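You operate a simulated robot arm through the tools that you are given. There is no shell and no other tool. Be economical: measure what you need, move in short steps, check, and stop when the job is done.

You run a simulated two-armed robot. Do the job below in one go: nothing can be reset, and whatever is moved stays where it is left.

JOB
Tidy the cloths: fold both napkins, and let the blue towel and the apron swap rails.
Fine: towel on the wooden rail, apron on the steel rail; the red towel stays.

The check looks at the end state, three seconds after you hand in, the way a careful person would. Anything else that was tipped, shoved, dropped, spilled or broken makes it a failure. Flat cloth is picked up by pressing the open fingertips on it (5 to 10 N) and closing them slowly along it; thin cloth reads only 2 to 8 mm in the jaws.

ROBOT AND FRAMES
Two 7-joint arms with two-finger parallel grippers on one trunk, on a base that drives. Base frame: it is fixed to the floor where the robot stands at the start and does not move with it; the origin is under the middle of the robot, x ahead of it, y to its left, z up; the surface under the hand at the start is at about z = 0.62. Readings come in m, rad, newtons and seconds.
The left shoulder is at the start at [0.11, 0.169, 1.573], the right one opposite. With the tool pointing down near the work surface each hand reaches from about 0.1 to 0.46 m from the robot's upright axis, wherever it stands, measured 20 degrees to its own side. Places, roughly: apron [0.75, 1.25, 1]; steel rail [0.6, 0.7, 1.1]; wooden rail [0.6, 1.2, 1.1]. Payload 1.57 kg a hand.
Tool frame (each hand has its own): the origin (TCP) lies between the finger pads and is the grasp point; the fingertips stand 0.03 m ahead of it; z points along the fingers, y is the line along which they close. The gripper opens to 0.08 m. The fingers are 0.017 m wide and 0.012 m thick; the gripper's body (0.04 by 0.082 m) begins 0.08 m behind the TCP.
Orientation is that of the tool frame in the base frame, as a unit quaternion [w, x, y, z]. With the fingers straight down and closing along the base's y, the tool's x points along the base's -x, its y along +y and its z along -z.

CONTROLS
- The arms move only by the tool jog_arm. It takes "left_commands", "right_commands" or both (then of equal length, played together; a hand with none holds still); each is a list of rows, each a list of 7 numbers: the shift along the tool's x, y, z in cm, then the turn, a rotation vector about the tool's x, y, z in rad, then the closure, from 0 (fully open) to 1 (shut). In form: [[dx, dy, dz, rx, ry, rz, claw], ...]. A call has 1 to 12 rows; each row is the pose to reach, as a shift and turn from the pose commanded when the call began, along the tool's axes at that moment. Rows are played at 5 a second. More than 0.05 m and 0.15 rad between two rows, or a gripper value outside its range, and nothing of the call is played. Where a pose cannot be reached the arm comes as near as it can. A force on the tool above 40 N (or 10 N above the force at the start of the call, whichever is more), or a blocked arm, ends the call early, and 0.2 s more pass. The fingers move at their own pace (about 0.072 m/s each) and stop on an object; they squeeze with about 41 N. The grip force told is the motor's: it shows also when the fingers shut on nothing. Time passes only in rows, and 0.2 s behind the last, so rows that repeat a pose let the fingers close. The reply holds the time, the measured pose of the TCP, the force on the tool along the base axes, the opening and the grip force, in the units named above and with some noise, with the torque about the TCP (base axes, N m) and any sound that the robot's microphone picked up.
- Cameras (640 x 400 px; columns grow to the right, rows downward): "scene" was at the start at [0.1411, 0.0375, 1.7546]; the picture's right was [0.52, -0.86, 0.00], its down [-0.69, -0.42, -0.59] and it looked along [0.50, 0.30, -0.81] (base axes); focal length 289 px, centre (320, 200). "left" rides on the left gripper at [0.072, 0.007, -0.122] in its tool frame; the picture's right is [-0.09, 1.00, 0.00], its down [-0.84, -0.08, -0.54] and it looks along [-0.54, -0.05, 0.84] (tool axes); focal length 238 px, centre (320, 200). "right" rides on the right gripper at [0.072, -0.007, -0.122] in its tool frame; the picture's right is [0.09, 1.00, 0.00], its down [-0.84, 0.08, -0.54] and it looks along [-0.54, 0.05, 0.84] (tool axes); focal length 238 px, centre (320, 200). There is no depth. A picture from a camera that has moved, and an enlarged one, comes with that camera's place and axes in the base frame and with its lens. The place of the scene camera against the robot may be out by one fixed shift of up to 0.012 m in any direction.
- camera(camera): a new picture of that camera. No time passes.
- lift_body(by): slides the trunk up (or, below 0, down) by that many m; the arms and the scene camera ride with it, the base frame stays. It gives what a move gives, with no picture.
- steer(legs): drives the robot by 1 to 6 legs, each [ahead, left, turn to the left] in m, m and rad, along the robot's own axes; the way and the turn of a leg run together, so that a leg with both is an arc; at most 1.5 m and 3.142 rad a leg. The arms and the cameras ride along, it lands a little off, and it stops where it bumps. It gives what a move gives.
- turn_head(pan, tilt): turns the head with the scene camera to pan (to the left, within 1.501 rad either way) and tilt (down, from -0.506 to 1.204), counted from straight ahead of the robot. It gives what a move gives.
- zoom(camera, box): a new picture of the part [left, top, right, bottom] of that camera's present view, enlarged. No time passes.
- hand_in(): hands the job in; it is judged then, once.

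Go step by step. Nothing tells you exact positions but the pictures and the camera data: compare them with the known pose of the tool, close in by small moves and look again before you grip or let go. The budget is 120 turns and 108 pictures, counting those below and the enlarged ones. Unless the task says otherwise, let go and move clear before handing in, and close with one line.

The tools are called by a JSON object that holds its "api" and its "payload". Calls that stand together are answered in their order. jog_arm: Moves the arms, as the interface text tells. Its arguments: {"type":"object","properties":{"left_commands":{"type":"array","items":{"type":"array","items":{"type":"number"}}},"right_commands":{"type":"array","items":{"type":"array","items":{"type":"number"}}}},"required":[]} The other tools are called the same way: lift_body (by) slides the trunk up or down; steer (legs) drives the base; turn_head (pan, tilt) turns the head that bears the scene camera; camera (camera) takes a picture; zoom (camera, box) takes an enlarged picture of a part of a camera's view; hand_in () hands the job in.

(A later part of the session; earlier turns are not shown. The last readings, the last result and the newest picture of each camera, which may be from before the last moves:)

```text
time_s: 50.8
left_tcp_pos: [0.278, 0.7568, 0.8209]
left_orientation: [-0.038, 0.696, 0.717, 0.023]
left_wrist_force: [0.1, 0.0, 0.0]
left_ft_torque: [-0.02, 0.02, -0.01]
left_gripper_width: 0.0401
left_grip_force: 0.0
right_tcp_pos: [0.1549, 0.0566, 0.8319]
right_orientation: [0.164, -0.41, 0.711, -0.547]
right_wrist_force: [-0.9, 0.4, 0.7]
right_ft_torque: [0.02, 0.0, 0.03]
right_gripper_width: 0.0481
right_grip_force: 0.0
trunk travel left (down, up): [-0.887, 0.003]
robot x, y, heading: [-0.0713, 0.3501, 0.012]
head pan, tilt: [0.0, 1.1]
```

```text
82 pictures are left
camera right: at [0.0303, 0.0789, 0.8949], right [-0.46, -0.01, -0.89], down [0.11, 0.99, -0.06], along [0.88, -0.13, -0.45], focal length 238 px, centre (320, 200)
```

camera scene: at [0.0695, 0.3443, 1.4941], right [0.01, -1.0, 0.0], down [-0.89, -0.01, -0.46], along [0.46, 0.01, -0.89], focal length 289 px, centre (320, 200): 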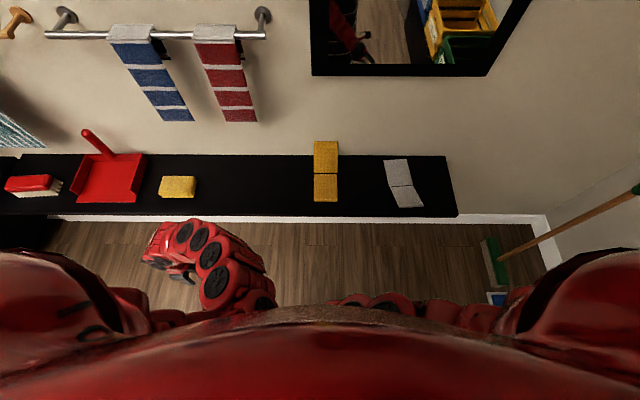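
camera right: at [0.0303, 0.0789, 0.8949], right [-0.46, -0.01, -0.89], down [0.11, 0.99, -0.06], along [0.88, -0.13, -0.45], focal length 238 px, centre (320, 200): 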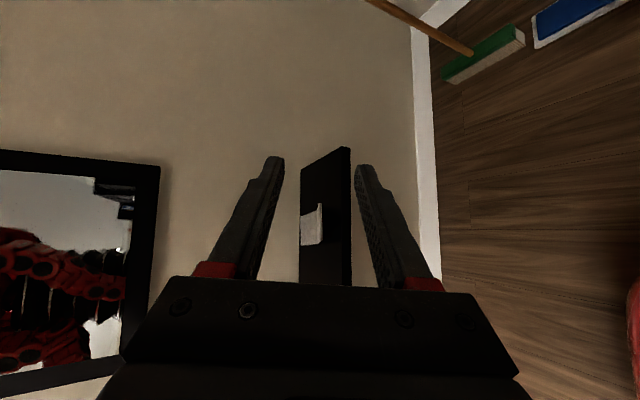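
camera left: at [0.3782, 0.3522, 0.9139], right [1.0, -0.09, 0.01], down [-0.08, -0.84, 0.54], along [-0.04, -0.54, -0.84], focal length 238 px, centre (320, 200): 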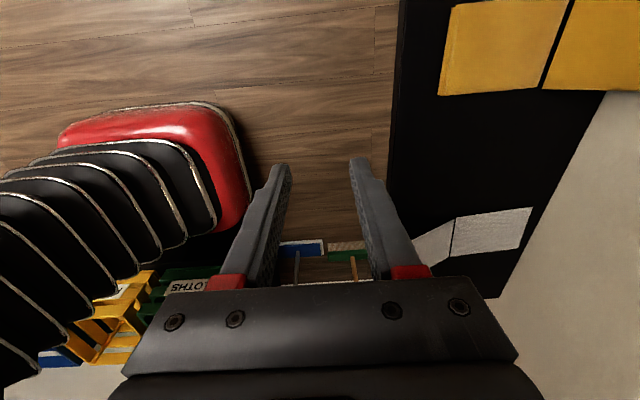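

The arm responds again, already tilted forward. I'll move it forward and down to the pre-grasp in front of grey while straightening its heading.

{"api": "jog_arm", "payload": {"right_commands": [[-1.92, 0.2, 2.2, 0.018, -0.077, -0.029, 0.4], [-3.84, 0.4, 4.4, 0.036, -0.153, -0.058, 0.4], [-5.77, 0.6, 6.7, 0.054, -0.23, -0.087, 0.4], [-7.7, 0.8, 8.9, 0.072, -0.307, -0.116, 0.4], [-9.6, 1, 11.1, 0.09, -0.383, -0.146, 0.4], [-11.5, 1.2, 13.3, 0.109, -0.46, -0.175, 0.4], [-13.5, 1.4, 15.6, 0.127, -0.537, -0.204, 0.4], [-15.4, 1.6, 17.8, 0.145, -0.613, -0.233, 0.4], [-17.3, 1.8, 20, 0.163, -0.69, -0.262, 0.4], [-17.3, 1.8, 20, 0.163, -0.69, -0.262, 0.4]]}}

{"api": "camera", "payload": {"camera": "right"}}

```text
time_s: 53.0
left_tcp_pos: [0.2768, 0.7547, 0.8227]
left_orientation: [-0.038, 0.696, 0.717, 0.024]
left_wrist_force: [-1.0, -0.3, -0.4]
left_ft_torque: [-0.01, -0.02, -0.01]
left_gripper_width: 0.04
left_grip_force: 0.0
right_tcp_pos: [0.3493, 0.0636, 0.7623]
right_orientation: [-0.355, 0.644, -0.51, 0.446]
right_wrist_force: [0.0, 0.8, -0.6]
right_ft_torque: [0.02, 0.04, 0.01]
right_gripper_width: 0.0481
right_grip_force: 0.0
right hand out of reach, approached as far as the arm can: row 7, 8, 9, 10
trunk travel left (down, up): [-0.887, 0.003]
robot x, y, heading: [-0.0694, 0.3485, 0.006]
head pan, tilt: [0.0, 1.1]
```

```text
81 pictures are left
camera right: at [0.2432, -0.0067, 0.8264], right [-0.33, -0.32, -0.89], down [-0.6, 0.8, -0.06], along [0.73, 0.52, -0.45], focal length 238 px, centre (320, 200)
```

right: 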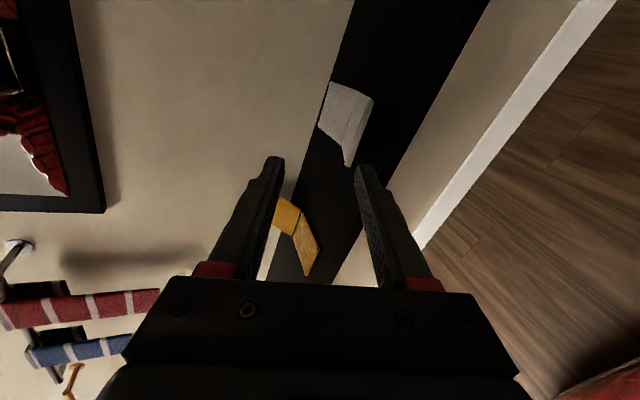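

Nearly at pre-grasp; outer reach limits it, so I'll lower the trunk 0.12 m and then raise/advance the hand, fixing the small roll.

{"api": "lift_body", "payload": {"by": -0.12}}

{"api": "jog_arm", "payload": {"right_commands": [[0.4, -2, -0.5, 0, 0, 0.08, 0.4], [1, -4, 0, 0, 0, 0.16, 0.4], [1.8, -6.6, 0.5, 0, 0, 0.23, 0.4], [1.8, -6.6, 2.5, 0, 0, 0.23, 0.4], [1.8, -6.6, 4.3, 0, 0, 0.23, 0.4], [1.8, -6.6, 4.3, 0, 0, 0.23, 0.4]]}}

{"api": "camera", "payload": {"camera": "right"}}

```text
time_s: 54.5
left_tcp_pos: [0.2779, 0.7561, 0.7014]
left_orientation: [-0.038, 0.696, 0.717, 0.023]
left_wrist_force: [-1.0, -0.4, -0.7]
left_ft_torque: [0.0, -0.01, 0.03]
left_gripper_width: 0.0401
left_grip_force: 0.1
right_tcp_pos: [0.3501, 0.0624, 0.6424]
right_orientation: [-0.354, 0.645, -0.509, 0.448]
right_wrist_force: [0.7, 0.0, -0.5]
right_ft_torque: [0.01, 0.02, 0.0]
right_gripper_width: 0.0479
right_grip_force: 0.1
trunk travel left (down, up): [-0.767, 0.123]
robot x, y, heading: [-0.0665, 0.3431, 0.01]
head pan, tilt: [0.0, 1.1]
```

```text
time_s: 55.9
left_tcp_pos: [0.2771, 0.7563, 0.7011]
left_orientation: [-0.038, 0.695, 0.717, 0.023]
left_wrist_force: [0.1, -0.8, 0.0]
left_ft_torque: [-0.02, 0.02, -0.01]
left_gripper_width: 0.0401
left_grip_force: 0.1
right_tcp_pos: [0.4163, 0.062, 0.6942]
right_orientation: [-0.404, 0.582, -0.58, 0.403]
right_wrist_force: [-0.4, 0.6, 0.3]
right_ft_torque: [-0.02, -0.01, 0.04]
right_gripper_width: 0.048
right_grip_force: 0.1
trunk travel left (down, up): [-0.767, 0.123]
robot x, y, heading: [-0.0701, 0.3472, 0.004]
head pan, tilt: [0.0, 1.1]
```

```text
80 pictures are left
camera right: at [0.3034, -0.0103, 0.7424], right [-0.35, -0.09, -0.93], down [-0.54, 0.84, 0.12], along [0.77, 0.54, -0.34], focal length 238 px, centre (320, 200)
```

right: 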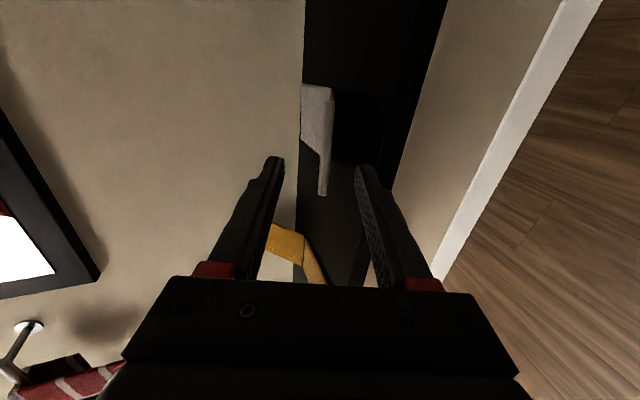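

Well aligned with grey's raised edge (≈[0.466, 0.055, 0.67]). Advancing 4.3 cm and closing slowly.

{"api": "jog_arm", "payload": {"right_commands": [[0.5, 0.2, 1.5, 0, 0, 0, 0.48], [0.5, 0.2, 3, 0, 0, 0, 0.48], [0.5, 0.3, 4.4, 0, 0, 0, 0.48], [0.5, 0.3, 4.4, 0, 0, 0, 0.55], [0.5, 0.3, 4.4, 0, 0, 0, 0.65], [0.5, 0.3, 4.4, 0, 0, 0, 0.75], [0.5, 0.3, 4.4, 0, 0, 0, 0.85], [0.5, 0.3, 4.4, 0, 0, 0, 0.95], [0.5, 0.3, 4.4, 0, 0, 0, 1], [0.5, 0.3, 4.4, 0, 0, 0, 1]]}}

{"api": "camera", "payload": {"camera": "right"}}

```text
time_s: 58.1
left_tcp_pos: [0.2772, 0.756, 0.7008]
left_orientation: [-0.038, 0.695, 0.717, 0.023]
left_wrist_force: [0.5, 0.1, 0.9]
left_ft_torque: [-0.01, 0.02, 0.01]
left_gripper_width: 0.04
left_grip_force: 0.0
right_tcp_pos: [0.4556, 0.0559, 0.6755]
right_orientation: [-0.404, 0.581, -0.58, 0.403]
right_wrist_force: [0.0, 0.0, -1.6]
right_ft_torque: [-0.05, 0.07, 0.02]
right_gripper_width: 0.0068
right_grip_force: 26.9
trunk travel left (down, up): [-0.767, 0.123]
robot x, y, heading: [-0.0671, 0.3497, 0.01]
head pan, tilt: [0.0, 1.1]
```

```text
79 pictures are left
camera right: at [0.3431, -0.0167, 0.7243], right [-0.35, -0.09, -0.93], down [-0.54, 0.84, 0.12], along [0.77, 0.54, -0.34], focal length 238 px, centre (320, 200)
```

right: 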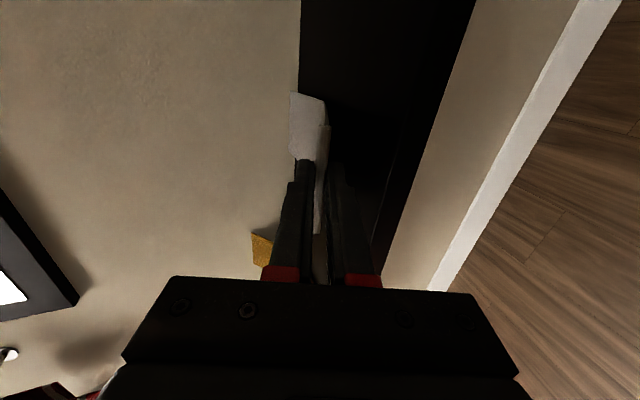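

Gripped at 6.8 mm. Swinging the panel the first part of the arc and checking reach.

{"api": "jog_arm", "payload": {"right_commands": [[0, -1.75, 0.26, -0.14, 0, 0, 1], [0, -3.44, 0.77, -0.28, 0, 0, 1], [0, -5.05, 1.5, -0.42, 0, 0, 1], [0, -6.54, 2.45, -0.56, 0, 0, 1]]}}

{"api": "camera", "payload": {"camera": "right"}}

```text
time_s: 59.1
left_tcp_pos: [0.2781, 0.755, 0.7009]
left_orientation: [-0.038, 0.696, 0.717, 0.023]
left_wrist_force: [1.0, 0.1, 0.3]
left_ft_torque: [0.01, 0.0, 0.01]
left_gripper_width: 0.04
left_grip_force: 0.0
right_tcp_pos: [0.501, 0.0569, 0.7276]
right_orientation: [-0.226, 0.676, -0.663, 0.229]
right_wrist_force: [-0.1, -1.9, 2.0]
right_ft_torque: [-0.23, -0.27, -0.16]
right_gripper_width: 0.0067
right_grip_force: 26.2
right hand out of reach, approached as far as the arm can: row 3
trunk travel left (down, up): [-0.767, 0.123]
robot x, y, heading: [-0.0686, 0.3468, 0.007]
head pan, tilt: [0.0, 1.1]
```

```text
78 pictures are left
camera right: at [0.4323, -0.0162, 0.8289], right [-0.79, -0.11, -0.61], down [-0.4, 0.83, 0.37], along [0.47, 0.54, -0.7], focal length 238 px, centre (320, 200)
```

right: 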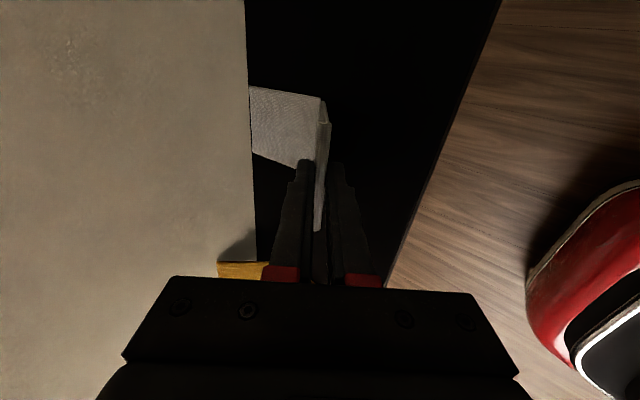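

Holding well and following. Continue in small steps.

{"api": "jog_arm", "payload": {"right_commands": [[0, -1.76, 0.24, -0.14, 0, 0, 1], [0, -3.48, 0.71, -0.28, 0, 0, 1], [0, -3.48, 0.71, -0.28, 0, 0, 1]]}}

```text
time_s: 59.9
left_tcp_pos: [0.2776, 0.7566, 0.7006]
left_orientation: [-0.038, 0.696, 0.717, 0.024]
left_wrist_force: [-0.1, -0.8, 1.1]
left_ft_torque: [-0.02, -0.02, -0.01]
left_gripper_width: 0.0401
left_grip_force: 0.0
right_tcp_pos: [0.526, 0.0476, 0.7407]
right_orientation: [0.134, -0.69, 0.694, -0.157]
right_wrist_force: [1.1, -0.2, 5.6]
right_ft_torque: [-0.33, -0.44, -0.02]
right_gripper_width: 0.0072
right_grip_force: 26.5
right hand out of reach, approached as far as the arm can: row 2, 3
trunk travel left (down, up): [-0.767, 0.123]
robot x, y, heading: [-0.0678, 0.35, 0.008]
head pan, tilt: [0.0, 1.1]
```

Arm limit reached but the grip holds; I'll use the base to carry the hand forward 5 cm over the crease.

{"api": "steer", "payload": {"legs": [[0.05, 0, 0]]}}

{"api": "camera", "payload": {"camera": "right"}}

```text
time_s: 60.8
left_tcp_pos: [0.3038, 0.7553, 0.7002]
left_orientation: [-0.037, 0.695, 0.717, 0.022]
left_wrist_force: [0.6, 0.6, -0.8]
left_ft_torque: [-0.04, 0.03, 0.01]
left_gripper_width: 0.04
left_grip_force: 0.1
right_tcp_pos: [0.5511, 0.0492, 0.7389]
right_orientation: [0.132, -0.69, 0.694, -0.154]
right_wrist_force: [-6.1, -1.0, -0.1]
right_ft_torque: [-0.2, 0.66, -0.44]
right_gripper_width: 0.0083
right_grip_force: 26.6
trunk travel left (down, up): [-0.767, 0.123]
robot x, y, heading: [-0.0404, 0.3473, 0.008]
head pan, tilt: [0.0, 1.1]
stopped in leg 1: the force on the tool passed its limit at 47 N (the readings are from after the stop); the commanded pose is now the measured one
```

```text
77 pictures are left
camera right: at [0.5073, -0.019, 0.8551], right [-0.91, -0.09, -0.39], down [-0.28, 0.85, 0.44], along [0.29, 0.51, -0.81], focal length 238 px, centre (320, 200)
```

right: 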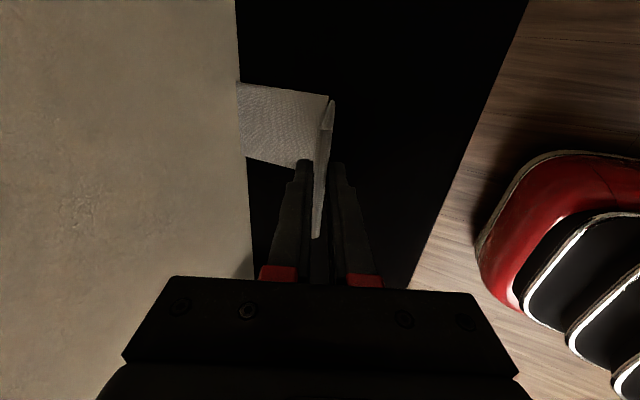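

The far half met the wall. I'll alternate: rotate the hand in place (which draws the crease back toward me), then drive forward a bit.

{"api": "jog_arm", "payload": {"right_commands": [[0, 0, -0.1, -0.1, 0, 0, 1], [0, 0, -0.1, -0.2, 0, 0, 1], [0, 0, -0.1, -0.2, 0, 0, 1]]}}

{"api": "steer", "payload": {"legs": [[0.03, 0, 0]]}}

{"api": "jog_arm", "payload": {"right_commands": [[0, 0, 0, -0.1, 0, 0, 1], [0, 0, 0, -0.2, 0, 0, 1], [0, 0, 0, -0.2, 0, 0, 1]]}}

{"api": "camera", "payload": {"camera": "right"}}

```text
time_s: 61.6
left_tcp_pos: [0.3032, 0.756, 0.7017]
left_orientation: [-0.038, 0.695, 0.717, 0.023]
left_wrist_force: [0.2, 0.0, -0.4]
left_ft_torque: [-0.03, 0.0, -0.01]
left_gripper_width: 0.0398
left_grip_force: 0.1
right_tcp_pos: [0.552, 0.0474, 0.7403]
right_orientation: [0.065, -0.701, 0.705, -0.083]
right_wrist_force: [-1.6, 1.8, 2.6]
right_ft_torque: [0.04, 0.05, 0.01]
right_gripper_width: 0.0071
right_grip_force: 26.8
trunk travel left (down, up): [-0.767, 0.123]
robot x, y, heading: [-0.0428, 0.3494, 0.009]
head pan, tilt: [0.0, 1.1]
```

```text
time_s: 62.5
left_tcp_pos: [0.3307, 0.7555, 0.7022]
left_orientation: [-0.036, 0.696, 0.716, 0.023]
left_wrist_force: [-0.9, 0.4, -0.1]
left_ft_torque: [-0.01, 0.02, 0.04]
left_gripper_width: 0.0399
left_grip_force: 0.0
right_tcp_pos: [0.5791, 0.0479, 0.7434]
right_orientation: [0.064, -0.702, 0.704, -0.086]
right_wrist_force: [-7.9, -0.2, 16.2]
right_ft_torque: [-0.17, 0.65, 0.09]
right_gripper_width: 0.0097
right_grip_force: 27.7
trunk travel left (down, up): [-0.767, 0.123]
robot x, y, heading: [-0.0167, 0.3503, 0.009]
head pan, tilt: [0.0, 1.1]
stopped in leg 1: the force on the tool passed its limit at 43 N (the readings are from after the stop); the commanded pose is now the measured one
```

```text
time_s: 63.3
left_tcp_pos: [0.3308, 0.7529, 0.7015]
left_orientation: [-0.037, 0.696, 0.717, 0.023]
left_wrist_force: [0.4, -0.1, 0.3]
left_ft_torque: [-0.02, 0.0, 0.02]
left_gripper_width: 0.0399
left_grip_force: 0.1
right_tcp_pos: [0.579, 0.0475, 0.7402]
right_orientation: [-0.006, -0.704, 0.71, -0.013]
right_wrist_force: [0.7, 1.2, -0.8]
right_ft_torque: [0.04, 0.02, 0.02]
right_gripper_width: 0.0069
right_grip_force: 26.6
trunk travel left (down, up): [-0.767, 0.123]
robot x, y, heading: [-0.0158, 0.3503, 0.009]
head pan, tilt: [0.0, 1.1]
```

```text
76 pictures are left
camera right: at [0.5826, -0.0219, 0.8652], right [-1.0, -0.08, -0.01], down [-0.08, 0.85, 0.52], along [-0.04, 0.52, -0.85], focal length 238 px, centre (320, 200)
```

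right: 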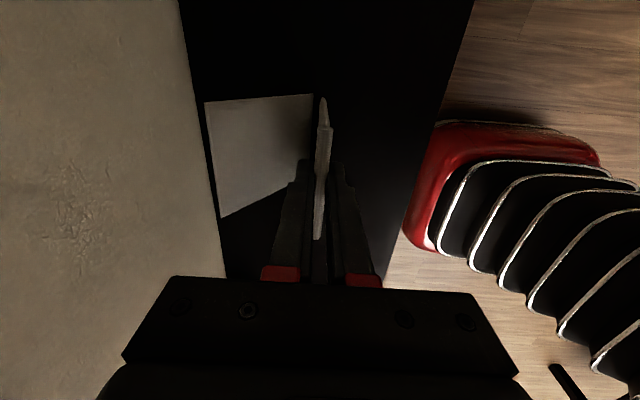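

Panel is vertical now with the far half flat on the bench. I'll open slightly so the rear finger can push it past vertical with a small drive forward.

{"api": "jog_arm", "payload": {"right_commands": [[0, 0, 0, 0, 0, 0, 0.9], [0, 0, 0, 0, 0, 0, 0.75], [0, 0, 0, 0, 0, 0, 0.7]]}}

{"api": "steer", "payload": {"legs": [[0.05, 0, 0]]}}

{"api": "camera", "payload": {"camera": "right"}}

```text
time_s: 64.1
left_tcp_pos: [0.3304, 0.755, 0.6996]
left_orientation: [-0.038, 0.696, 0.716, 0.023]
left_wrist_force: [-0.3, 0.2, -0.2]
left_ft_torque: [0.01, 0.02, 0.01]
left_gripper_width: 0.0399
left_grip_force: 0.0
right_tcp_pos: [0.5797, 0.0462, 0.7412]
right_orientation: [-0.006, -0.704, 0.71, -0.014]
right_wrist_force: [-0.4, 0.3, -1.0]
right_ft_torque: [-0.04, 0.01, 0.02]
right_gripper_width: 0.0243
right_grip_force: 0.0
trunk travel left (down, up): [-0.767, 0.123]
robot x, y, heading: [-0.0144, 0.3499, 0.008]
head pan, tilt: [0.0, 1.1]
```

```text
time_s: 65.0
left_tcp_pos: [0.38, 0.7552, 0.7008]
left_orientation: [-0.036, 0.696, 0.717, 0.023]
left_wrist_force: [0.1, 0.1, -0.8]
left_ft_torque: [-0.03, 0.01, 0.0]
left_gripper_width: 0.04
left_grip_force: 0.0
right_tcp_pos: [0.6282, 0.0476, 0.7415]
right_orientation: [-0.006, -0.704, 0.71, -0.015]
right_wrist_force: [0.6, -0.2, 1.1]
right_ft_torque: [0.04, 0.03, 0.04]
right_gripper_width: 0.0243
right_grip_force: 0.0
trunk travel left (down, up): [-0.767, 0.123]
robot x, y, heading: [0.0342, 0.3449, 0.005]
head pan, tilt: [0.0, 1.1]
```

```text
75 pictures are left
camera right: at [0.6319, -0.0211, 0.866], right [-1.0, -0.08, -0.01], down [-0.08, 0.85, 0.52], along [-0.03, 0.52, -0.86], focal length 238 px, centre (320, 200)
```

right: 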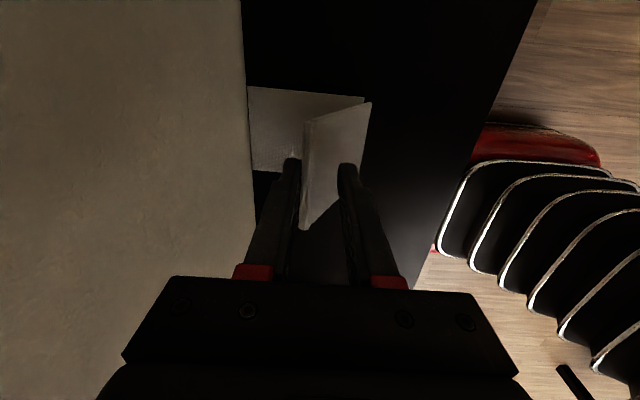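

The panel leans past vertical. Raising the trunk 6 cm frees it to fall forward.

{"api": "lift_body", "payload": {"by": 0.06}}

{"api": "camera", "payload": {"camera": "right"}}

```text
time_s: 66.0
left_tcp_pos: [0.3795, 0.7549, 0.7619]
left_orientation: [-0.038, 0.695, 0.717, 0.023]
left_wrist_force: [0.1, 0.3, 1.1]
left_ft_torque: [-0.05, 0.0, -0.01]
left_gripper_width: 0.0401
left_grip_force: 0.0
right_tcp_pos: [0.6285, 0.0471, 0.8017]
right_orientation: [-0.005, -0.704, 0.71, -0.014]
right_wrist_force: [0.8, 0.3, -0.4]
right_ft_torque: [0.0, -0.05, -0.01]
right_gripper_width: 0.0239
right_grip_force: 0.0
trunk travel left (down, up): [-0.827, 0.063]
robot x, y, heading: [0.0273, 0.3473, 0.007]
head pan, tilt: [0.0, 1.1]
```

```text
74 pictures are left
camera right: at [0.6322, -0.0211, 0.9256], right [-1.0, -0.08, -0.01], down [-0.08, 0.85, 0.52], along [-0.03, 0.52, -0.86], focal length 238 px, centre (320, 200)
```

right: 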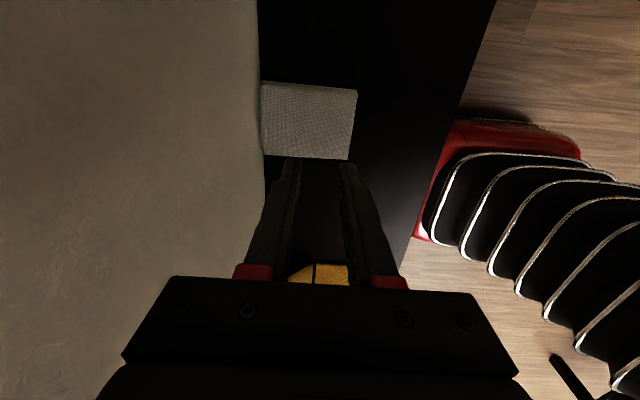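

Grey looks folded. Next yellow: I'll check the space to the left before driving that way, and view both napkins.

{"api": "turn_head", "payload": {"pan": 0.0, "tilt": 0.95}}

{"api": "camera", "payload": {"camera": "scene"}}

{"api": "camera", "payload": {"camera": "left"}}

```text
time_s: 66.7
left_tcp_pos: [0.3795, 0.755, 0.7615]
left_orientation: [-0.037, 0.695, 0.717, 0.024]
left_wrist_force: [0.3, -0.6, 0.0]
left_ft_torque: [-0.02, -0.03, 0.0]
left_gripper_width: 0.04
left_grip_force: 0.0
right_tcp_pos: [0.6284, 0.0474, 0.8013]
right_orientation: [-0.006, -0.704, 0.71, -0.014]
right_wrist_force: [-0.5, 0.6, -0.9]
right_ft_torque: [0.04, 0.03, 0.01]
right_gripper_width: 0.024
right_grip_force: 0.0
trunk travel left (down, up): [-0.827, 0.063]
robot x, y, heading: [0.0359, 0.3465, 0.008]
head pan, tilt: [0.0, 0.949]
```

```text
73 pictures are left
camera scene: at [0.1848, 0.349, 1.6939], right [0.01, -1.0, 0.0], down [-0.81, -0.01, -0.58], along [0.58, 0.0, -0.81], focal length 289 px, centre (320, 200)
```

scene: 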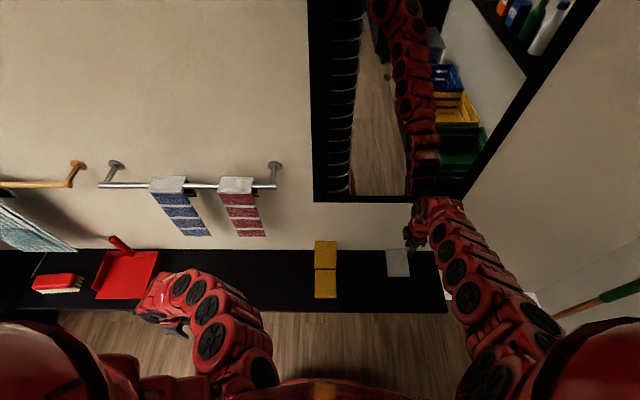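

```text
72 pictures are left
camera left: at [0.3879, 0.8175, 0.8899], right [1.0, -0.06, -0.03], down [-0.04, -0.88, 0.47], along [-0.05, -0.47, -0.88], focal length 238 px, centre (320, 200)
```

left: 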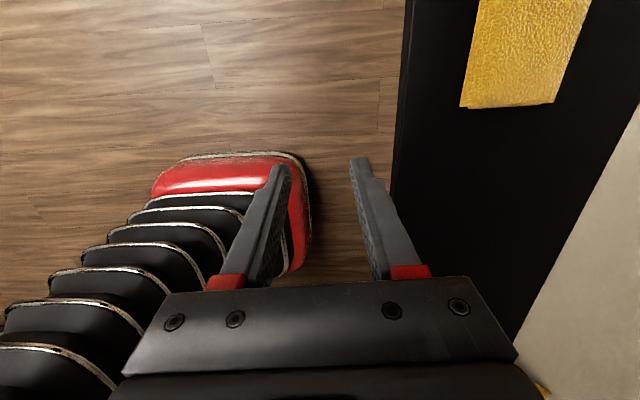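

Space to the left is clear. I'll drive left 0.2 m and bring the closed right hand above yellow's flat near half, to press and drag it away from the wall.

{"api": "steer", "payload": {"legs": [[0, 0.2, 0]]}}

{"api": "jog_arm", "payload": {"right_commands": [[-3, 2, 0, 0, 0, 0, 0.8], [-6, 4, 1, 0, 0, 0, 1], [-9, 6.3, 3, 0, 0, 0, 1], [-9, 6.3, 6, 0, 0, 0, 1], [-9, 6.3, 9, 0, 0, 0, 1], [-9, 6.3, 9, 0, 0, 0, 1]]}}

{"api": "camera", "payload": {"camera": "right"}}

```text
time_s: 68.3
left_tcp_pos: [0.3775, 0.956, 0.7606]
left_orientation: [-0.037, 0.696, 0.717, 0.023]
left_wrist_force: [-0.4, -0.3, -0.7]
left_ft_torque: [0.01, 0.01, 0.05]
left_gripper_width: 0.0402
left_grip_force: 0.1
right_tcp_pos: [0.6272, 0.2494, 0.8025]
right_orientation: [-0.005, -0.704, 0.71, -0.014]
right_wrist_force: [0.5, 1.2, -0.3]
right_ft_torque: [0.02, -0.02, 0.0]
right_gripper_width: 0.0238
right_grip_force: 0.1
trunk travel left (down, up): [-0.827, 0.063]
robot x, y, heading: [0.0325, 0.5501, 0.01]
head pan, tilt: [0.0, 0.949]
```

```text
time_s: 69.7
left_tcp_pos: [0.3772, 0.9552, 0.7597]
left_orientation: [-0.038, 0.695, 0.718, 0.024]
left_wrist_force: [-0.1, 0.4, 0.3]
left_ft_torque: [-0.01, -0.01, -0.05]
left_gripper_width: 0.0398
left_grip_force: 0.0
right_tcp_pos: [0.5648, 0.3383, 0.7086]
right_orientation: [-0.006, -0.703, 0.711, -0.014]
right_wrist_force: [-0.1, -0.4, 0.0]
right_ft_torque: [-0.02, -0.03, 0.0]
right_gripper_width: 0.0
right_grip_force: 21.5
trunk travel left (down, up): [-0.827, 0.063]
robot x, y, heading: [0.0318, 0.5517, 0.012]
head pan, tilt: [0.0, 0.949]
```

```text
71 pictures are left
camera right: at [0.5681, 0.2691, 0.8317], right [-1.0, -0.08, -0.01], down [-0.08, 0.85, 0.52], along [-0.03, 0.52, -0.86], focal length 238 px, centre (320, 200)
```

right: 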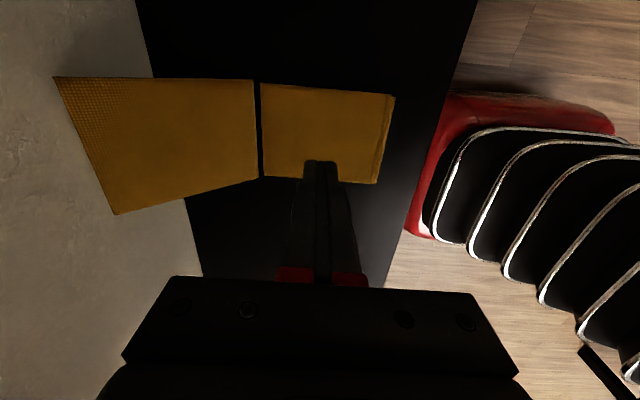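

Tips hang over the middle of the near half. Lowering gently to contact.

{"api": "jog_arm", "payload": {"right_commands": [[0, 0, 2, 0, 0, 0, 1], [0, 0, 4, 0, 0, 0, 1], [0, 0, 4.7, 0, 0, 0, 1], [0, 0, 5.0, 0, 0, 0, 1], [0, 0, 5.2, 0, 0, 0, 1]]}}

```text
time_s: 70.9
left_tcp_pos: [0.3778, 0.9567, 0.7609]
left_orientation: [-0.038, 0.696, 0.717, 0.023]
left_wrist_force: [-0.4, -0.5, 1.2]
left_ft_torque: [0.0, 0.02, 0.02]
left_gripper_width: 0.0402
left_grip_force: 0.1
right_tcp_pos: [0.55, 0.3519, 0.6971]
right_orientation: [-0.005, -0.705, 0.709, -0.014]
right_wrist_force: [0.4, -0.1, 0.6]
right_ft_torque: [-0.05, 0.01, -0.02]
right_gripper_width: 0.0
right_grip_force: 21.3
right hand out of reach, approached as far as the arm can: row 1, 2, 3, 4, 5
trunk travel left (down, up): [-0.827, 0.063]
robot x, y, heading: [0.035, 0.5474, 0.008]
head pan, tilt: [0.0, 0.949]
```

Arm limit downward; I'll use the trunk to press instead.

{"api": "lift_body", "payload": {"by": -0.037}}

{"api": "lift_body", "payload": {"by": -0.005}}

```text
time_s: 71.7
left_tcp_pos: [0.3785, 0.957, 0.7236]
left_orientation: [-0.037, 0.695, 0.717, 0.022]
left_wrist_force: [1.5, 0.0, -0.7]
left_ft_torque: [0.0, -0.03, -0.01]
left_gripper_width: 0.0401
left_grip_force: 0.1
right_tcp_pos: [0.5493, 0.3517, 0.6596]
right_orientation: [-0.006, -0.704, 0.71, -0.014]
right_wrist_force: [0.5, 0.0, -0.7]
right_ft_torque: [0.02, -0.02, -0.01]
right_gripper_width: 0.0
right_grip_force: 21.5
trunk travel left (down, up): [-0.79, 0.1]
robot x, y, heading: [0.0306, 0.5496, 0.011]
head pan, tilt: [0.0, 0.949]
```

```text
time_s: 72.3
left_tcp_pos: [0.3756, 0.9572, 0.7195]
left_orientation: [-0.037, 0.695, 0.717, 0.023]
left_wrist_force: [-0.3, -0.2, 0.1]
left_ft_torque: [0.02, 0.03, -0.02]
left_gripper_width: 0.0398
left_grip_force: 0.0
right_tcp_pos: [0.5501, 0.3524, 0.6585]
right_orientation: [-0.004, -0.704, 0.71, -0.017]
right_wrist_force: [-3.2, -1.6, 37.5]
right_ft_torque: [0.22, 0.17, 0.01]
right_gripper_width: 0.0001
right_grip_force: 21.4
trunk travel left (down, up): [-0.785, 0.105]
robot x, y, heading: [0.0289, 0.5483, 0.008]
head pan, tilt: [0.0, 0.949]
```

A bit too hard (37 N); easing off 3 mm, then dragging back 4.5 cm with the base.

{"api": "lift_body", "payload": {"by": 0.003}}

{"api": "steer", "payload": {"legs": [[-0.045, 0, 0]]}}

{"api": "camera", "payload": {"camera": "right"}}

```text
time_s: 72.8
left_tcp_pos: [0.376, 0.9572, 0.7214]
left_orientation: [-0.038, 0.695, 0.717, 0.023]
left_wrist_force: [0.3, 0.5, 0.3]
left_ft_torque: [-0.02, -0.01, -0.01]
left_gripper_width: 0.0401
left_grip_force: 0.1
right_tcp_pos: [0.5496, 0.353, 0.6572]
right_orientation: [-0.006, -0.704, 0.71, -0.014]
right_wrist_force: [4.6, -1.1, 14.6]
right_ft_torque: [0.06, -0.12, 0.01]
right_gripper_width: 0.0
right_grip_force: 21.1
trunk travel left (down, up): [-0.788, 0.102]
robot x, y, heading: [0.0332, 0.5513, 0.012]
head pan, tilt: [0.0, 0.949]
```

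```text
time_s: 74.1
left_tcp_pos: [0.3295, 0.955, 0.7216]
left_orientation: [-0.036, 0.696, 0.717, 0.022]
left_wrist_force: [0.1, -0.2, -0.2]
left_ft_torque: [-0.02, 0.03, 0.01]
left_gripper_width: 0.0401
left_grip_force: 0.0
right_tcp_pos: [0.5008, 0.3512, 0.6581]
right_orientation: [-0.007, -0.704, 0.71, -0.012]
right_wrist_force: [-3.4, -2.2, 10.6]
right_ft_torque: [0.01, 0.1, -0.02]
right_gripper_width: 0.0
right_grip_force: 20.8
trunk travel left (down, up): [-0.788, 0.102]
robot x, y, heading: [-0.013, 0.5497, 0.004]
head pan, tilt: [0.0, 0.949]
stopped in leg 1: the force on the tool passed its limit at 56 N (the readings are from after the stop); the commanded pose is now the measured one
```

```text
70 pictures are left
camera right: at [0.5048, 0.2832, 0.7819], right [-1.0, -0.08, 0.0], down [-0.07, 0.85, 0.52], along [-0.04, 0.52, -0.86], focal length 238 px, centre (320, 200)
```

right: 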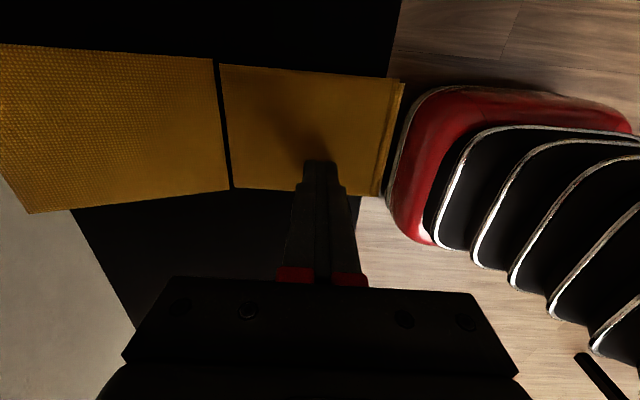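

The drag worked: near edge is at the bench's front edge and the far half is off the wall. I'll drag ~2.5 cm more so the near edge overhangs, then grip it as with grey.

{"api": "steer", "payload": {"legs": [[-0.025, 0, 0]]}}

{"api": "camera", "payload": {"camera": "right"}}

```text
time_s: 74.9
left_tcp_pos: [0.3049, 0.9549, 0.7223]
left_orientation: [-0.036, 0.695, 0.717, 0.023]
left_wrist_force: [-0.3, -0.3, -0.8]
left_ft_torque: [0.01, -0.02, 0.02]
left_gripper_width: 0.0402
left_grip_force: 0.1
right_tcp_pos: [0.4759, 0.3519, 0.6584]
right_orientation: [-0.007, -0.704, 0.71, -0.013]
right_wrist_force: [1.8, -0.6, 11.7]
right_ft_torque: [0.04, -0.13, 0.02]
right_gripper_width: 0.0001
right_grip_force: 21.3
trunk travel left (down, up): [-0.788, 0.102]
robot x, y, heading: [-0.0421, 0.5486, 0.006]
head pan, tilt: [0.0, 0.949]
```

```text
69 pictures are left
camera right: at [0.4804, 0.2837, 0.782], right [-1.0, -0.08, -0.01], down [-0.07, 0.85, 0.52], along [-0.04, 0.52, -0.86], focal length 238 px, centre (320, 200)
```

right: 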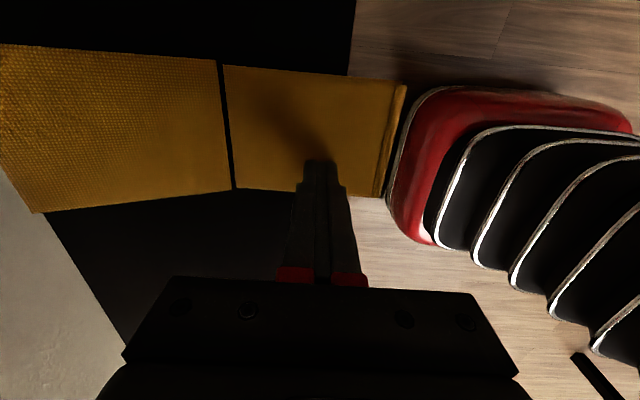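

Overhang is ~3 cm (edge x≈0.428, y≈0.333). I'll lift off, back away, and pitch the right hand forward again.

{"api": "lift_body", "payload": {"by": 0.05}}

{"api": "steer", "payload": {"legs": [[-0.2, 0, 0], [0, 0.07, 0]]}}

{"api": "jog_arm", "payload": {"right_commands": [[1, 0, -1, 0.13, 0, 0, 0.8], [2, 1, -2, 0.26, 0, 0, 0.5], [3, 1, -3, 0.39, 0, 0, 0.4], [4, 2, -4, 0.52, 0, 0, 0.4], [5, 2, -5, 0.65, 0, 0, 0.4], [6, 3, -6, 0.78, 0, 0, 0.4], [7, 3, -6, 0.91, 0, 0, 0.4], [8, 3, -6, 1.04, 0, 0, 0.4], [8.8, 3, -6, 1.2, 0, 0, 0.4], [8.8, 3, -6, 1.2, 0, 0, 0.4]]}}

```text
time_s: 75.8
left_tcp_pos: [0.307, 0.955, 0.7722]
left_orientation: [-0.037, 0.695, 0.718, 0.021]
left_wrist_force: [-0.7, 0.4, 0.1]
left_ft_torque: [0.02, 0.01, 0.02]
left_gripper_width: 0.0402
left_grip_force: 0.0
right_tcp_pos: [0.476, 0.3524, 0.7078]
right_orientation: [-0.007, -0.703, 0.711, -0.012]
right_wrist_force: [-0.1, -0.8, -0.3]
right_ft_torque: [0.01, 0.02, -0.05]
right_gripper_width: 0.0001
right_grip_force: 21.2
trunk travel left (down, up): [-0.838, 0.052]
robot x, y, heading: [-0.0383, 0.5502, 0.01]
head pan, tilt: [0.0, 0.949]
```

```text
time_s: 78.0
left_tcp_pos: [0.0992, 1.0263, 0.7721]
left_orientation: [-0.038, 0.692, 0.721, 0.022]
left_wrist_force: [0.7, 0.0, 0.1]
left_ft_torque: [0.03, -0.01, 0.0]
left_gripper_width: 0.04
left_grip_force: 0.1
right_tcp_pos: [0.2759, 0.424, 0.7072]
right_orientation: [0.007, 0.707, -0.707, 0.012]
right_wrist_force: [0.2, -0.3, 0.1]
right_ft_torque: [-0.01, -0.04, -0.02]
right_gripper_width: 0.0
right_grip_force: 21.0
trunk travel left (down, up): [-0.838, 0.052]
robot x, y, heading: [-0.2418, 0.6172, 0.021]
head pan, tilt: [0.0, 0.949]
```

```text
refused: row 9 steps farther than a row can; nothing moved
```

{"api": "jog_arm", "payload": {"right_commands": [[1, 0, -1, 0.13, 0, 0, 0.8], [2, 1, -2, 0.26, 0, 0, 0.5], [3, 1, -3, 0.39, 0, 0, 0.4], [4, 2, -4, 0.52, 0, 0, 0.4], [5, 2, -5, 0.65, 0, 0, 0.4], [6, 3, -6, 0.78, 0, 0, 0.4], [7, 3, -6, 0.91, 0, 0, 0.4], [8, 3, -6, 1.04, 0, 0, 0.4], [8.8, 3, -6, 1.12, 0, 0, 0.4], [8.8, 3, -6, 1.2, 0, 0, 0.4], [8.8, 3, -6, 1.2, 0, 0, 0.4]]}}

{"api": "camera", "payload": {"camera": "right"}}

```text
time_s: 80.4
left_tcp_pos: [0.0987, 1.0256, 0.7717]
left_orientation: [-0.037, 0.693, 0.72, 0.022]
left_wrist_force: [-0.4, -0.5, -0.1]
left_ft_torque: [-0.01, -0.04, 0.01]
left_gripper_width: 0.0401
left_grip_force: 0.0
right_tcp_pos: [0.246, 0.338, 0.7695]
right_orientation: [-0.394, 0.588, -0.576, 0.409]
right_wrist_force: [0.2, -0.7, 0.2]
right_ft_torque: [-0.03, -0.02, 0.01]
right_gripper_width: 0.048
right_grip_force: 0.0
trunk travel left (down, up): [-0.838, 0.052]
robot x, y, heading: [-0.239, 0.6139, 0.02]
head pan, tilt: [0.0, 0.949]
```

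```text
68 pictures are left
camera right: at [0.1339, 0.2669, 0.8211], right [-0.35, -0.12, -0.93], down [-0.54, 0.84, 0.1], along [0.77, 0.53, -0.36], focal length 238 px, centre (320, 200)
```

right: 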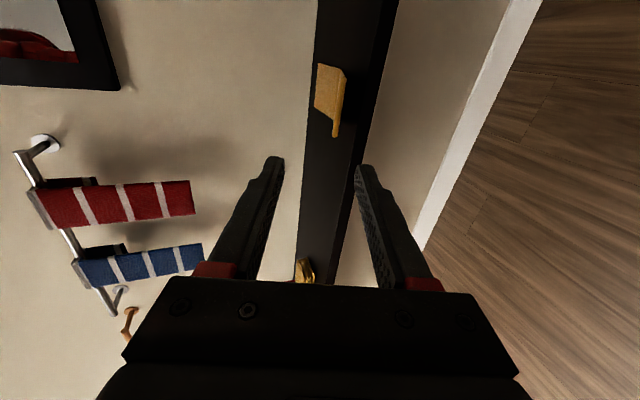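

Full forward pitch achieved. Lowering the trunk to grip height and driving up to the overhanging edge.

{"api": "lift_body", "payload": {"by": -0.136}}

{"api": "steer", "payload": {"legs": [[0.125, 0, -0.01]]}}

{"api": "camera", "payload": {"camera": "right"}}

```text
time_s: 82.0
left_tcp_pos: [0.1002, 1.0267, 0.6359]
left_orientation: [-0.037, 0.692, 0.721, 0.021]
left_wrist_force: [-0.6, 0.3, 0.1]
left_ft_torque: [-0.02, 0.03, 0.0]
left_gripper_width: 0.0401
left_grip_force: 0.1
right_tcp_pos: [0.2452, 0.3375, 0.6339]
right_orientation: [-0.393, 0.589, -0.576, 0.409]
right_wrist_force: [-0.1, 0.4, 0.3]
right_ft_torque: [-0.01, -0.02, 0.03]
right_gripper_width: 0.0483
right_grip_force: 0.0
trunk travel left (down, up): [-0.702, 0.188]
robot x, y, heading: [-0.242, 0.6185, 0.019]
head pan, tilt: [0.0, 0.949]
```

```text
time_s: 83.3
left_tcp_pos: [0.2249, 1.025, 0.6349]
left_orientation: [-0.037, 0.695, 0.718, 0.021]
left_wrist_force: [-0.1, 0.1, -1.1]
left_ft_torque: [0.01, -0.01, 0.02]
left_gripper_width: 0.04
left_grip_force: 0.0
right_tcp_pos: [0.3666, 0.3343, 0.6335]
right_orientation: [-0.392, 0.586, -0.579, 0.411]
right_wrist_force: [0.9, 0.0, 0.5]
right_ft_torque: [0.0, 0.01, 0.0]
right_gripper_width: 0.0478
right_grip_force: 0.1
trunk travel left (down, up): [-0.702, 0.188]
robot x, y, heading: [-0.1208, 0.6163, 0.011]
head pan, tilt: [0.0, 0.949]
```

```text
67 pictures are left
camera right: at [0.2537, 0.2654, 0.6847], right [-0.36, -0.12, -0.93], down [-0.53, 0.84, 0.1], along [0.77, 0.53, -0.36], focal length 238 px, centre (320, 200)
```

right: 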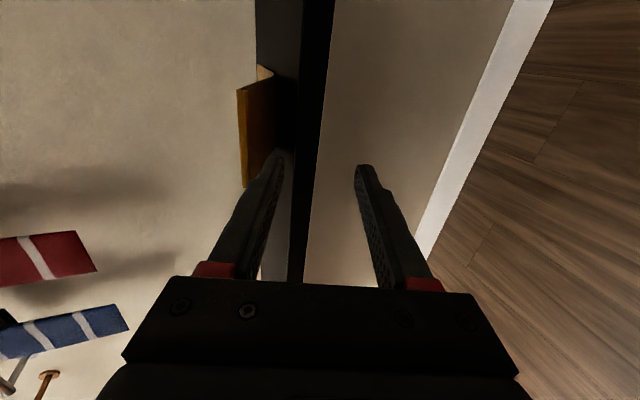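

Yellow's near edge seems higher than expected now; zooming to see its shape.

{"api": "zoom", "payload": {"camera": "right", "box": [200, 40, 360, 200]}}

{"api": "zoom", "payload": {"camera": "scene", "box": [320, 180, 480, 300]}}

```text
2.50 times, centred on (280, 120) of right
camera zoom: at [0.2537, 0.2654, 0.6847], right [-0.36, -0.12, -0.93], down [-0.53, 0.84, 0.1], along [0.77, 0.53, -0.36], focal length 596 px, centre (420, 400)
```

zoom: 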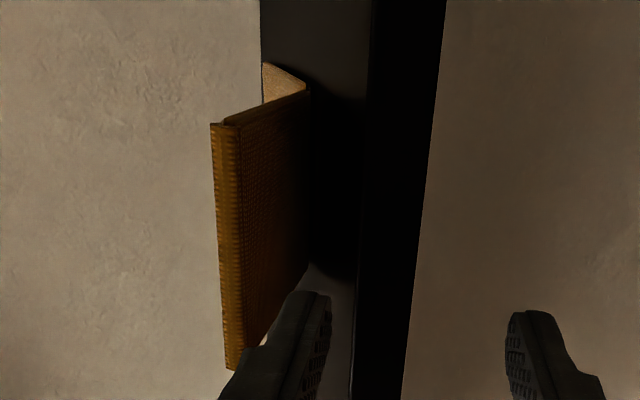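

```text
3.33 times, centred on (400, 240) of scene
camera zoom: at [0.0316, 0.619, 1.569], right [0.01, -1.0, 0.0], down [-0.81, -0.01, -0.58], along [0.58, 0.01, -0.81], focal length 963 px, centre (53, 67)
```

zoom: 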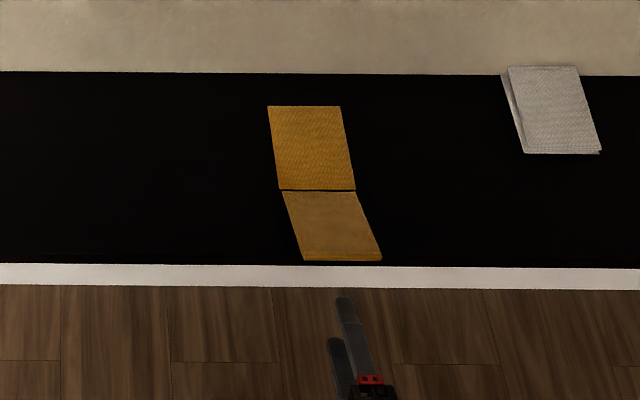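

Yellow has sprung back to its original shape (near edge up, E≈[0.437, 0.333, 0.67]) and grey stays folded. Same recipe as grey: raise 6 cm, approach, grip.

{"api": "lift_body", "payload": {"by": 0.06}}

{"api": "steer", "payload": {"legs": [[0.03, 0, 0]]}}

{"api": "camera", "payload": {"camera": "right"}}

```text
time_s: 84.3
left_tcp_pos: [0.2257, 1.0251, 0.695]
left_orientation: [-0.037, 0.695, 0.718, 0.022]
left_wrist_force: [-0.3, 0.1, -0.2]
left_ft_torque: [0.0, 0.02, 0.02]
left_gripper_width: 0.0401
left_grip_force: 0.0
right_tcp_pos: [0.3657, 0.3361, 0.6934]
right_orientation: [-0.392, 0.586, -0.579, 0.409]
right_wrist_force: [-0.2, -0.1, -0.9]
right_ft_torque: [0.02, -0.03, 0.02]
right_gripper_width: 0.0481
right_grip_force: 0.0
trunk travel left (down, up): [-0.762, 0.128]
robot x, y, heading: [-0.1183, 0.6169, 0.004]
head pan, tilt: [0.0, 0.949]
```

```text
time_s: 85.1
left_tcp_pos: [0.2545, 1.0253, 0.6955]
left_orientation: [-0.036, 0.695, 0.718, 0.023]
left_wrist_force: [-0.7, 0.4, 0.1]
left_ft_torque: [0.0, 0.03, 0.0]
left_gripper_width: 0.04
left_grip_force: 0.0
right_tcp_pos: [0.3943, 0.3357, 0.6938]
right_orientation: [-0.392, 0.586, -0.579, 0.41]
right_wrist_force: [-0.1, 1.0, 0.1]
right_ft_torque: [0.01, 0.01, -0.02]
right_gripper_width: 0.048
right_grip_force: 0.1
trunk travel left (down, up): [-0.762, 0.128]
robot x, y, heading: [-0.0909, 0.6228, 0.01]
head pan, tilt: [0.0, 0.949]
```

```text
64 pictures are left
camera right: at [0.2823, 0.2658, 0.7452], right [-0.35, -0.12, -0.93], down [-0.53, 0.84, 0.1], along [0.77, 0.53, -0.36], focal length 238 px, centre (320, 200)
```

right: 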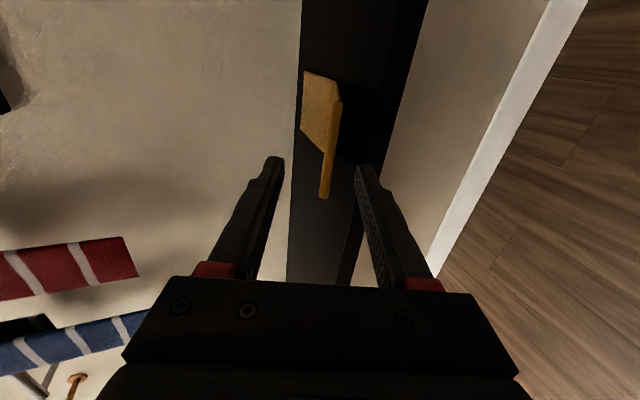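

Aligned like grey. Advance 3.7 cm and close.

{"api": "jog_arm", "payload": {"right_commands": [[0.3, 0.2, 1.5, 0, 0, 0, 0.48], [0.3, 0.2, 3, 0, 0, 0, 0.48], [0.3, 0.2, 3.9, 0, 0, 0, 0.48], [0.3, 0.2, 3.9, 0, 0, 0, 0.55], [0.3, 0.2, 3.9, 0, 0, 0, 0.65], [0.3, 0.2, 3.9, 0, 0, 0, 0.75], [0.3, 0.2, 3.9, 0, 0, 0, 0.85], [0.3, 0.2, 3.9, 0, 0, 0, 0.95], [0.3, 0.2, 3.9, 0, 0, 0, 1], [0.3, 0.2, 3.9, 0, 0, 0, 1]]}}

{"api": "camera", "payload": {"camera": "right"}}

```text
time_s: 87.3
left_tcp_pos: [0.255, 1.0245, 0.6945]
left_orientation: [-0.036, 0.695, 0.717, 0.022]
left_wrist_force: [0.6, -0.3, 0.1]
left_ft_torque: [-0.06, -0.02, 0.03]
left_gripper_width: 0.0401
left_grip_force: 0.0
right_tcp_pos: [0.4302, 0.3319, 0.6762]
right_orientation: [-0.392, 0.586, -0.579, 0.411]
right_wrist_force: [0.0, -0.5, -0.3]
right_ft_torque: [-0.02, 0.09, 0.02]
right_gripper_width: 0.0068
right_grip_force: 26.9
trunk travel left (down, up): [-0.762, 0.128]
robot x, y, heading: [-0.0879, 0.6202, 0.01]
head pan, tilt: [0.0, 0.949]
```

```text
63 pictures are left
camera right: at [0.3189, 0.2619, 0.7283], right [-0.36, -0.12, -0.93], down [-0.53, 0.84, 0.1], along [0.77, 0.53, -0.36], focal length 238 px, centre (320, 200)
```

right: 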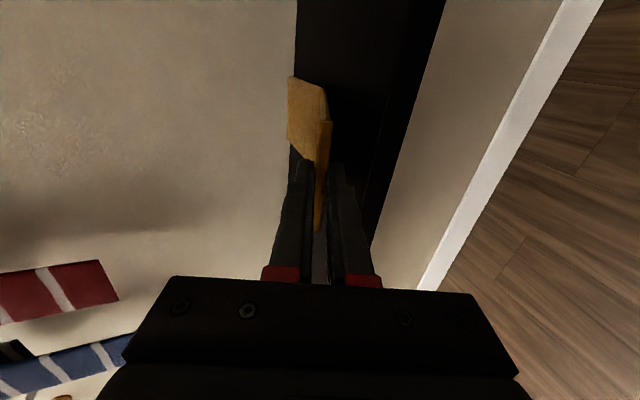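

Gripped (6.8 mm). Same swing as grey.

{"api": "jog_arm", "payload": {"right_commands": [[0, -1.75, 0.26, -0.14, 0, 0, 1], [0, -3.44, 0.77, -0.28, 0, 0, 1], [0, -5.05, 1.5, -0.42, 0, 0, 1], [0, -6.54, 2.45, -0.56, 0, 0, 1], [0, -6.54, 2.45, -0.56, 0, 0, 1]]}}

```text
time_s: 88.5
left_tcp_pos: [0.2582, 1.0267, 0.6945]
left_orientation: [-0.037, 0.695, 0.718, 0.021]
left_wrist_force: [-0.7, -0.1, -0.6]
left_ft_torque: [-0.02, 0.02, 0.0]
left_gripper_width: 0.0403
left_grip_force: 0.0
right_tcp_pos: [0.4818, 0.3331, 0.7287]
right_orientation: [-0.212, 0.672, -0.669, 0.235]
right_wrist_force: [-0.1, 0.5, 0.0]
right_ft_torque: [-0.04, 0.04, -0.08]
right_gripper_width: 0.007
right_grip_force: 26.1
trunk travel left (down, up): [-0.762, 0.128]
robot x, y, heading: [-0.0933, 0.6187, 0.012]
head pan, tilt: [0.0, 0.949]
```

{"api": "jog_arm", "payload": {"right_commands": [[0, -1.76, 0.24, -0.14, 0, 0, 1], [0, -3.48, 0.71, -0.28, 0, 0, 1], [0, -5.11, 1.43, -0.42, 0, 0, 1], [0, -5.11, 1.43, -0.42, 0, 0, 1]]}}

{"api": "camera", "payload": {"camera": "right"}}

```text
time_s: 89.5
left_tcp_pos: [0.254, 1.0264, 0.6952]
left_orientation: [-0.036, 0.694, 0.719, 0.023]
left_wrist_force: [0.6, 0.1, 0.8]
left_ft_torque: [0.01, -0.05, 0.04]
left_gripper_width: 0.0401
left_grip_force: 0.0
right_tcp_pos: [0.5296, 0.3342, 0.7501]
right_orientation: [0.071, -0.701, 0.704, -0.09]
right_wrist_force: [-0.5, 0.4, -0.7]
right_ft_torque: [-0.01, -0.03, -0.03]
right_gripper_width: 0.007
right_grip_force: 26.3
right hand out of reach, approached as far as the arm can: row 2, 3
trunk travel left (down, up): [-0.762, 0.128]
robot x, y, heading: [-0.0892, 0.617, 0.012]
head pan, tilt: [0.0, 0.949]
```

```text
62 pictures are left
camera right: at [0.5065, 0.2654, 0.8721], right [-0.97, -0.09, -0.22], down [-0.19, 0.85, 0.49], along [0.14, 0.52, -0.84], focal length 238 px, centre (320, 200)
```

right: 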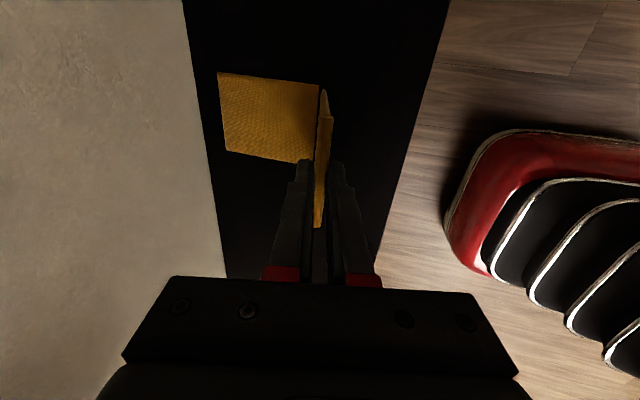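

Almost vertical. Finish the rotation in place, open slightly, push past vertical with a 5 cm drive, then raise.

{"api": "jog_arm", "payload": {"right_commands": [[0, -1, 0, -0.12, 0, 0, 1], [0, -1.5, 0, -0.24, 0, 0, 1], [0, -1.5, 0, -0.24, 0, 0, 1], [0, -1.5, 0, -0.24, 0, 0, 0.85], [0, -1.5, 0, -0.24, 0, 0, 0.7], [0, -1.5, 0, -0.24, 0, 0, 0.7]]}}

{"api": "camera", "payload": {"camera": "right"}}

```text
time_s: 90.9
left_tcp_pos: [0.2549, 1.0243, 0.696]
left_orientation: [-0.037, 0.694, 0.718, 0.022]
left_wrist_force: [-0.3, -0.4, 0.8]
left_ft_torque: [0.01, -0.01, -0.01]
left_gripper_width: 0.0401
left_grip_force: 0.1
right_tcp_pos: [0.5248, 0.3346, 0.7616]
right_orientation: [-0.014, -0.705, 0.709, -0.005]
right_wrist_force: [0.0, 0.2, 0.2]
right_ft_torque: [0.04, -0.01, 0.0]
right_gripper_width: 0.024
right_grip_force: 0.1
right hand out of reach, approached as far as the arm can: row 2, 3, 4, 5, 6
trunk travel left (down, up): [-0.762, 0.128]
robot x, y, heading: [-0.0874, 0.6199, 0.006]
head pan, tilt: [0.0, 0.949]
```

```text
61 pictures are left
camera right: at [0.532, 0.2657, 0.8861], right [-1.0, -0.09, 0.02], down [-0.07, 0.85, 0.52], along [-0.06, 0.52, -0.85], focal length 238 px, centre (320, 200)
```

right: 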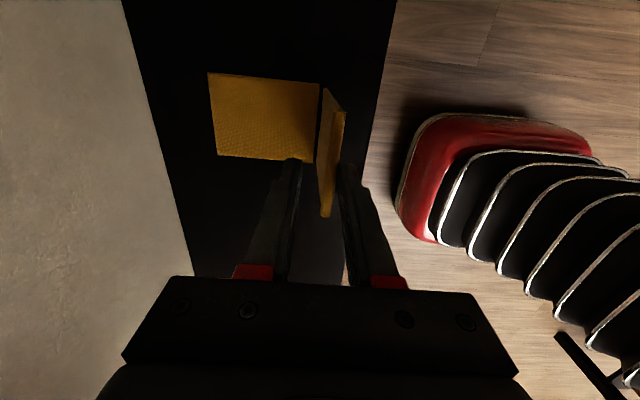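

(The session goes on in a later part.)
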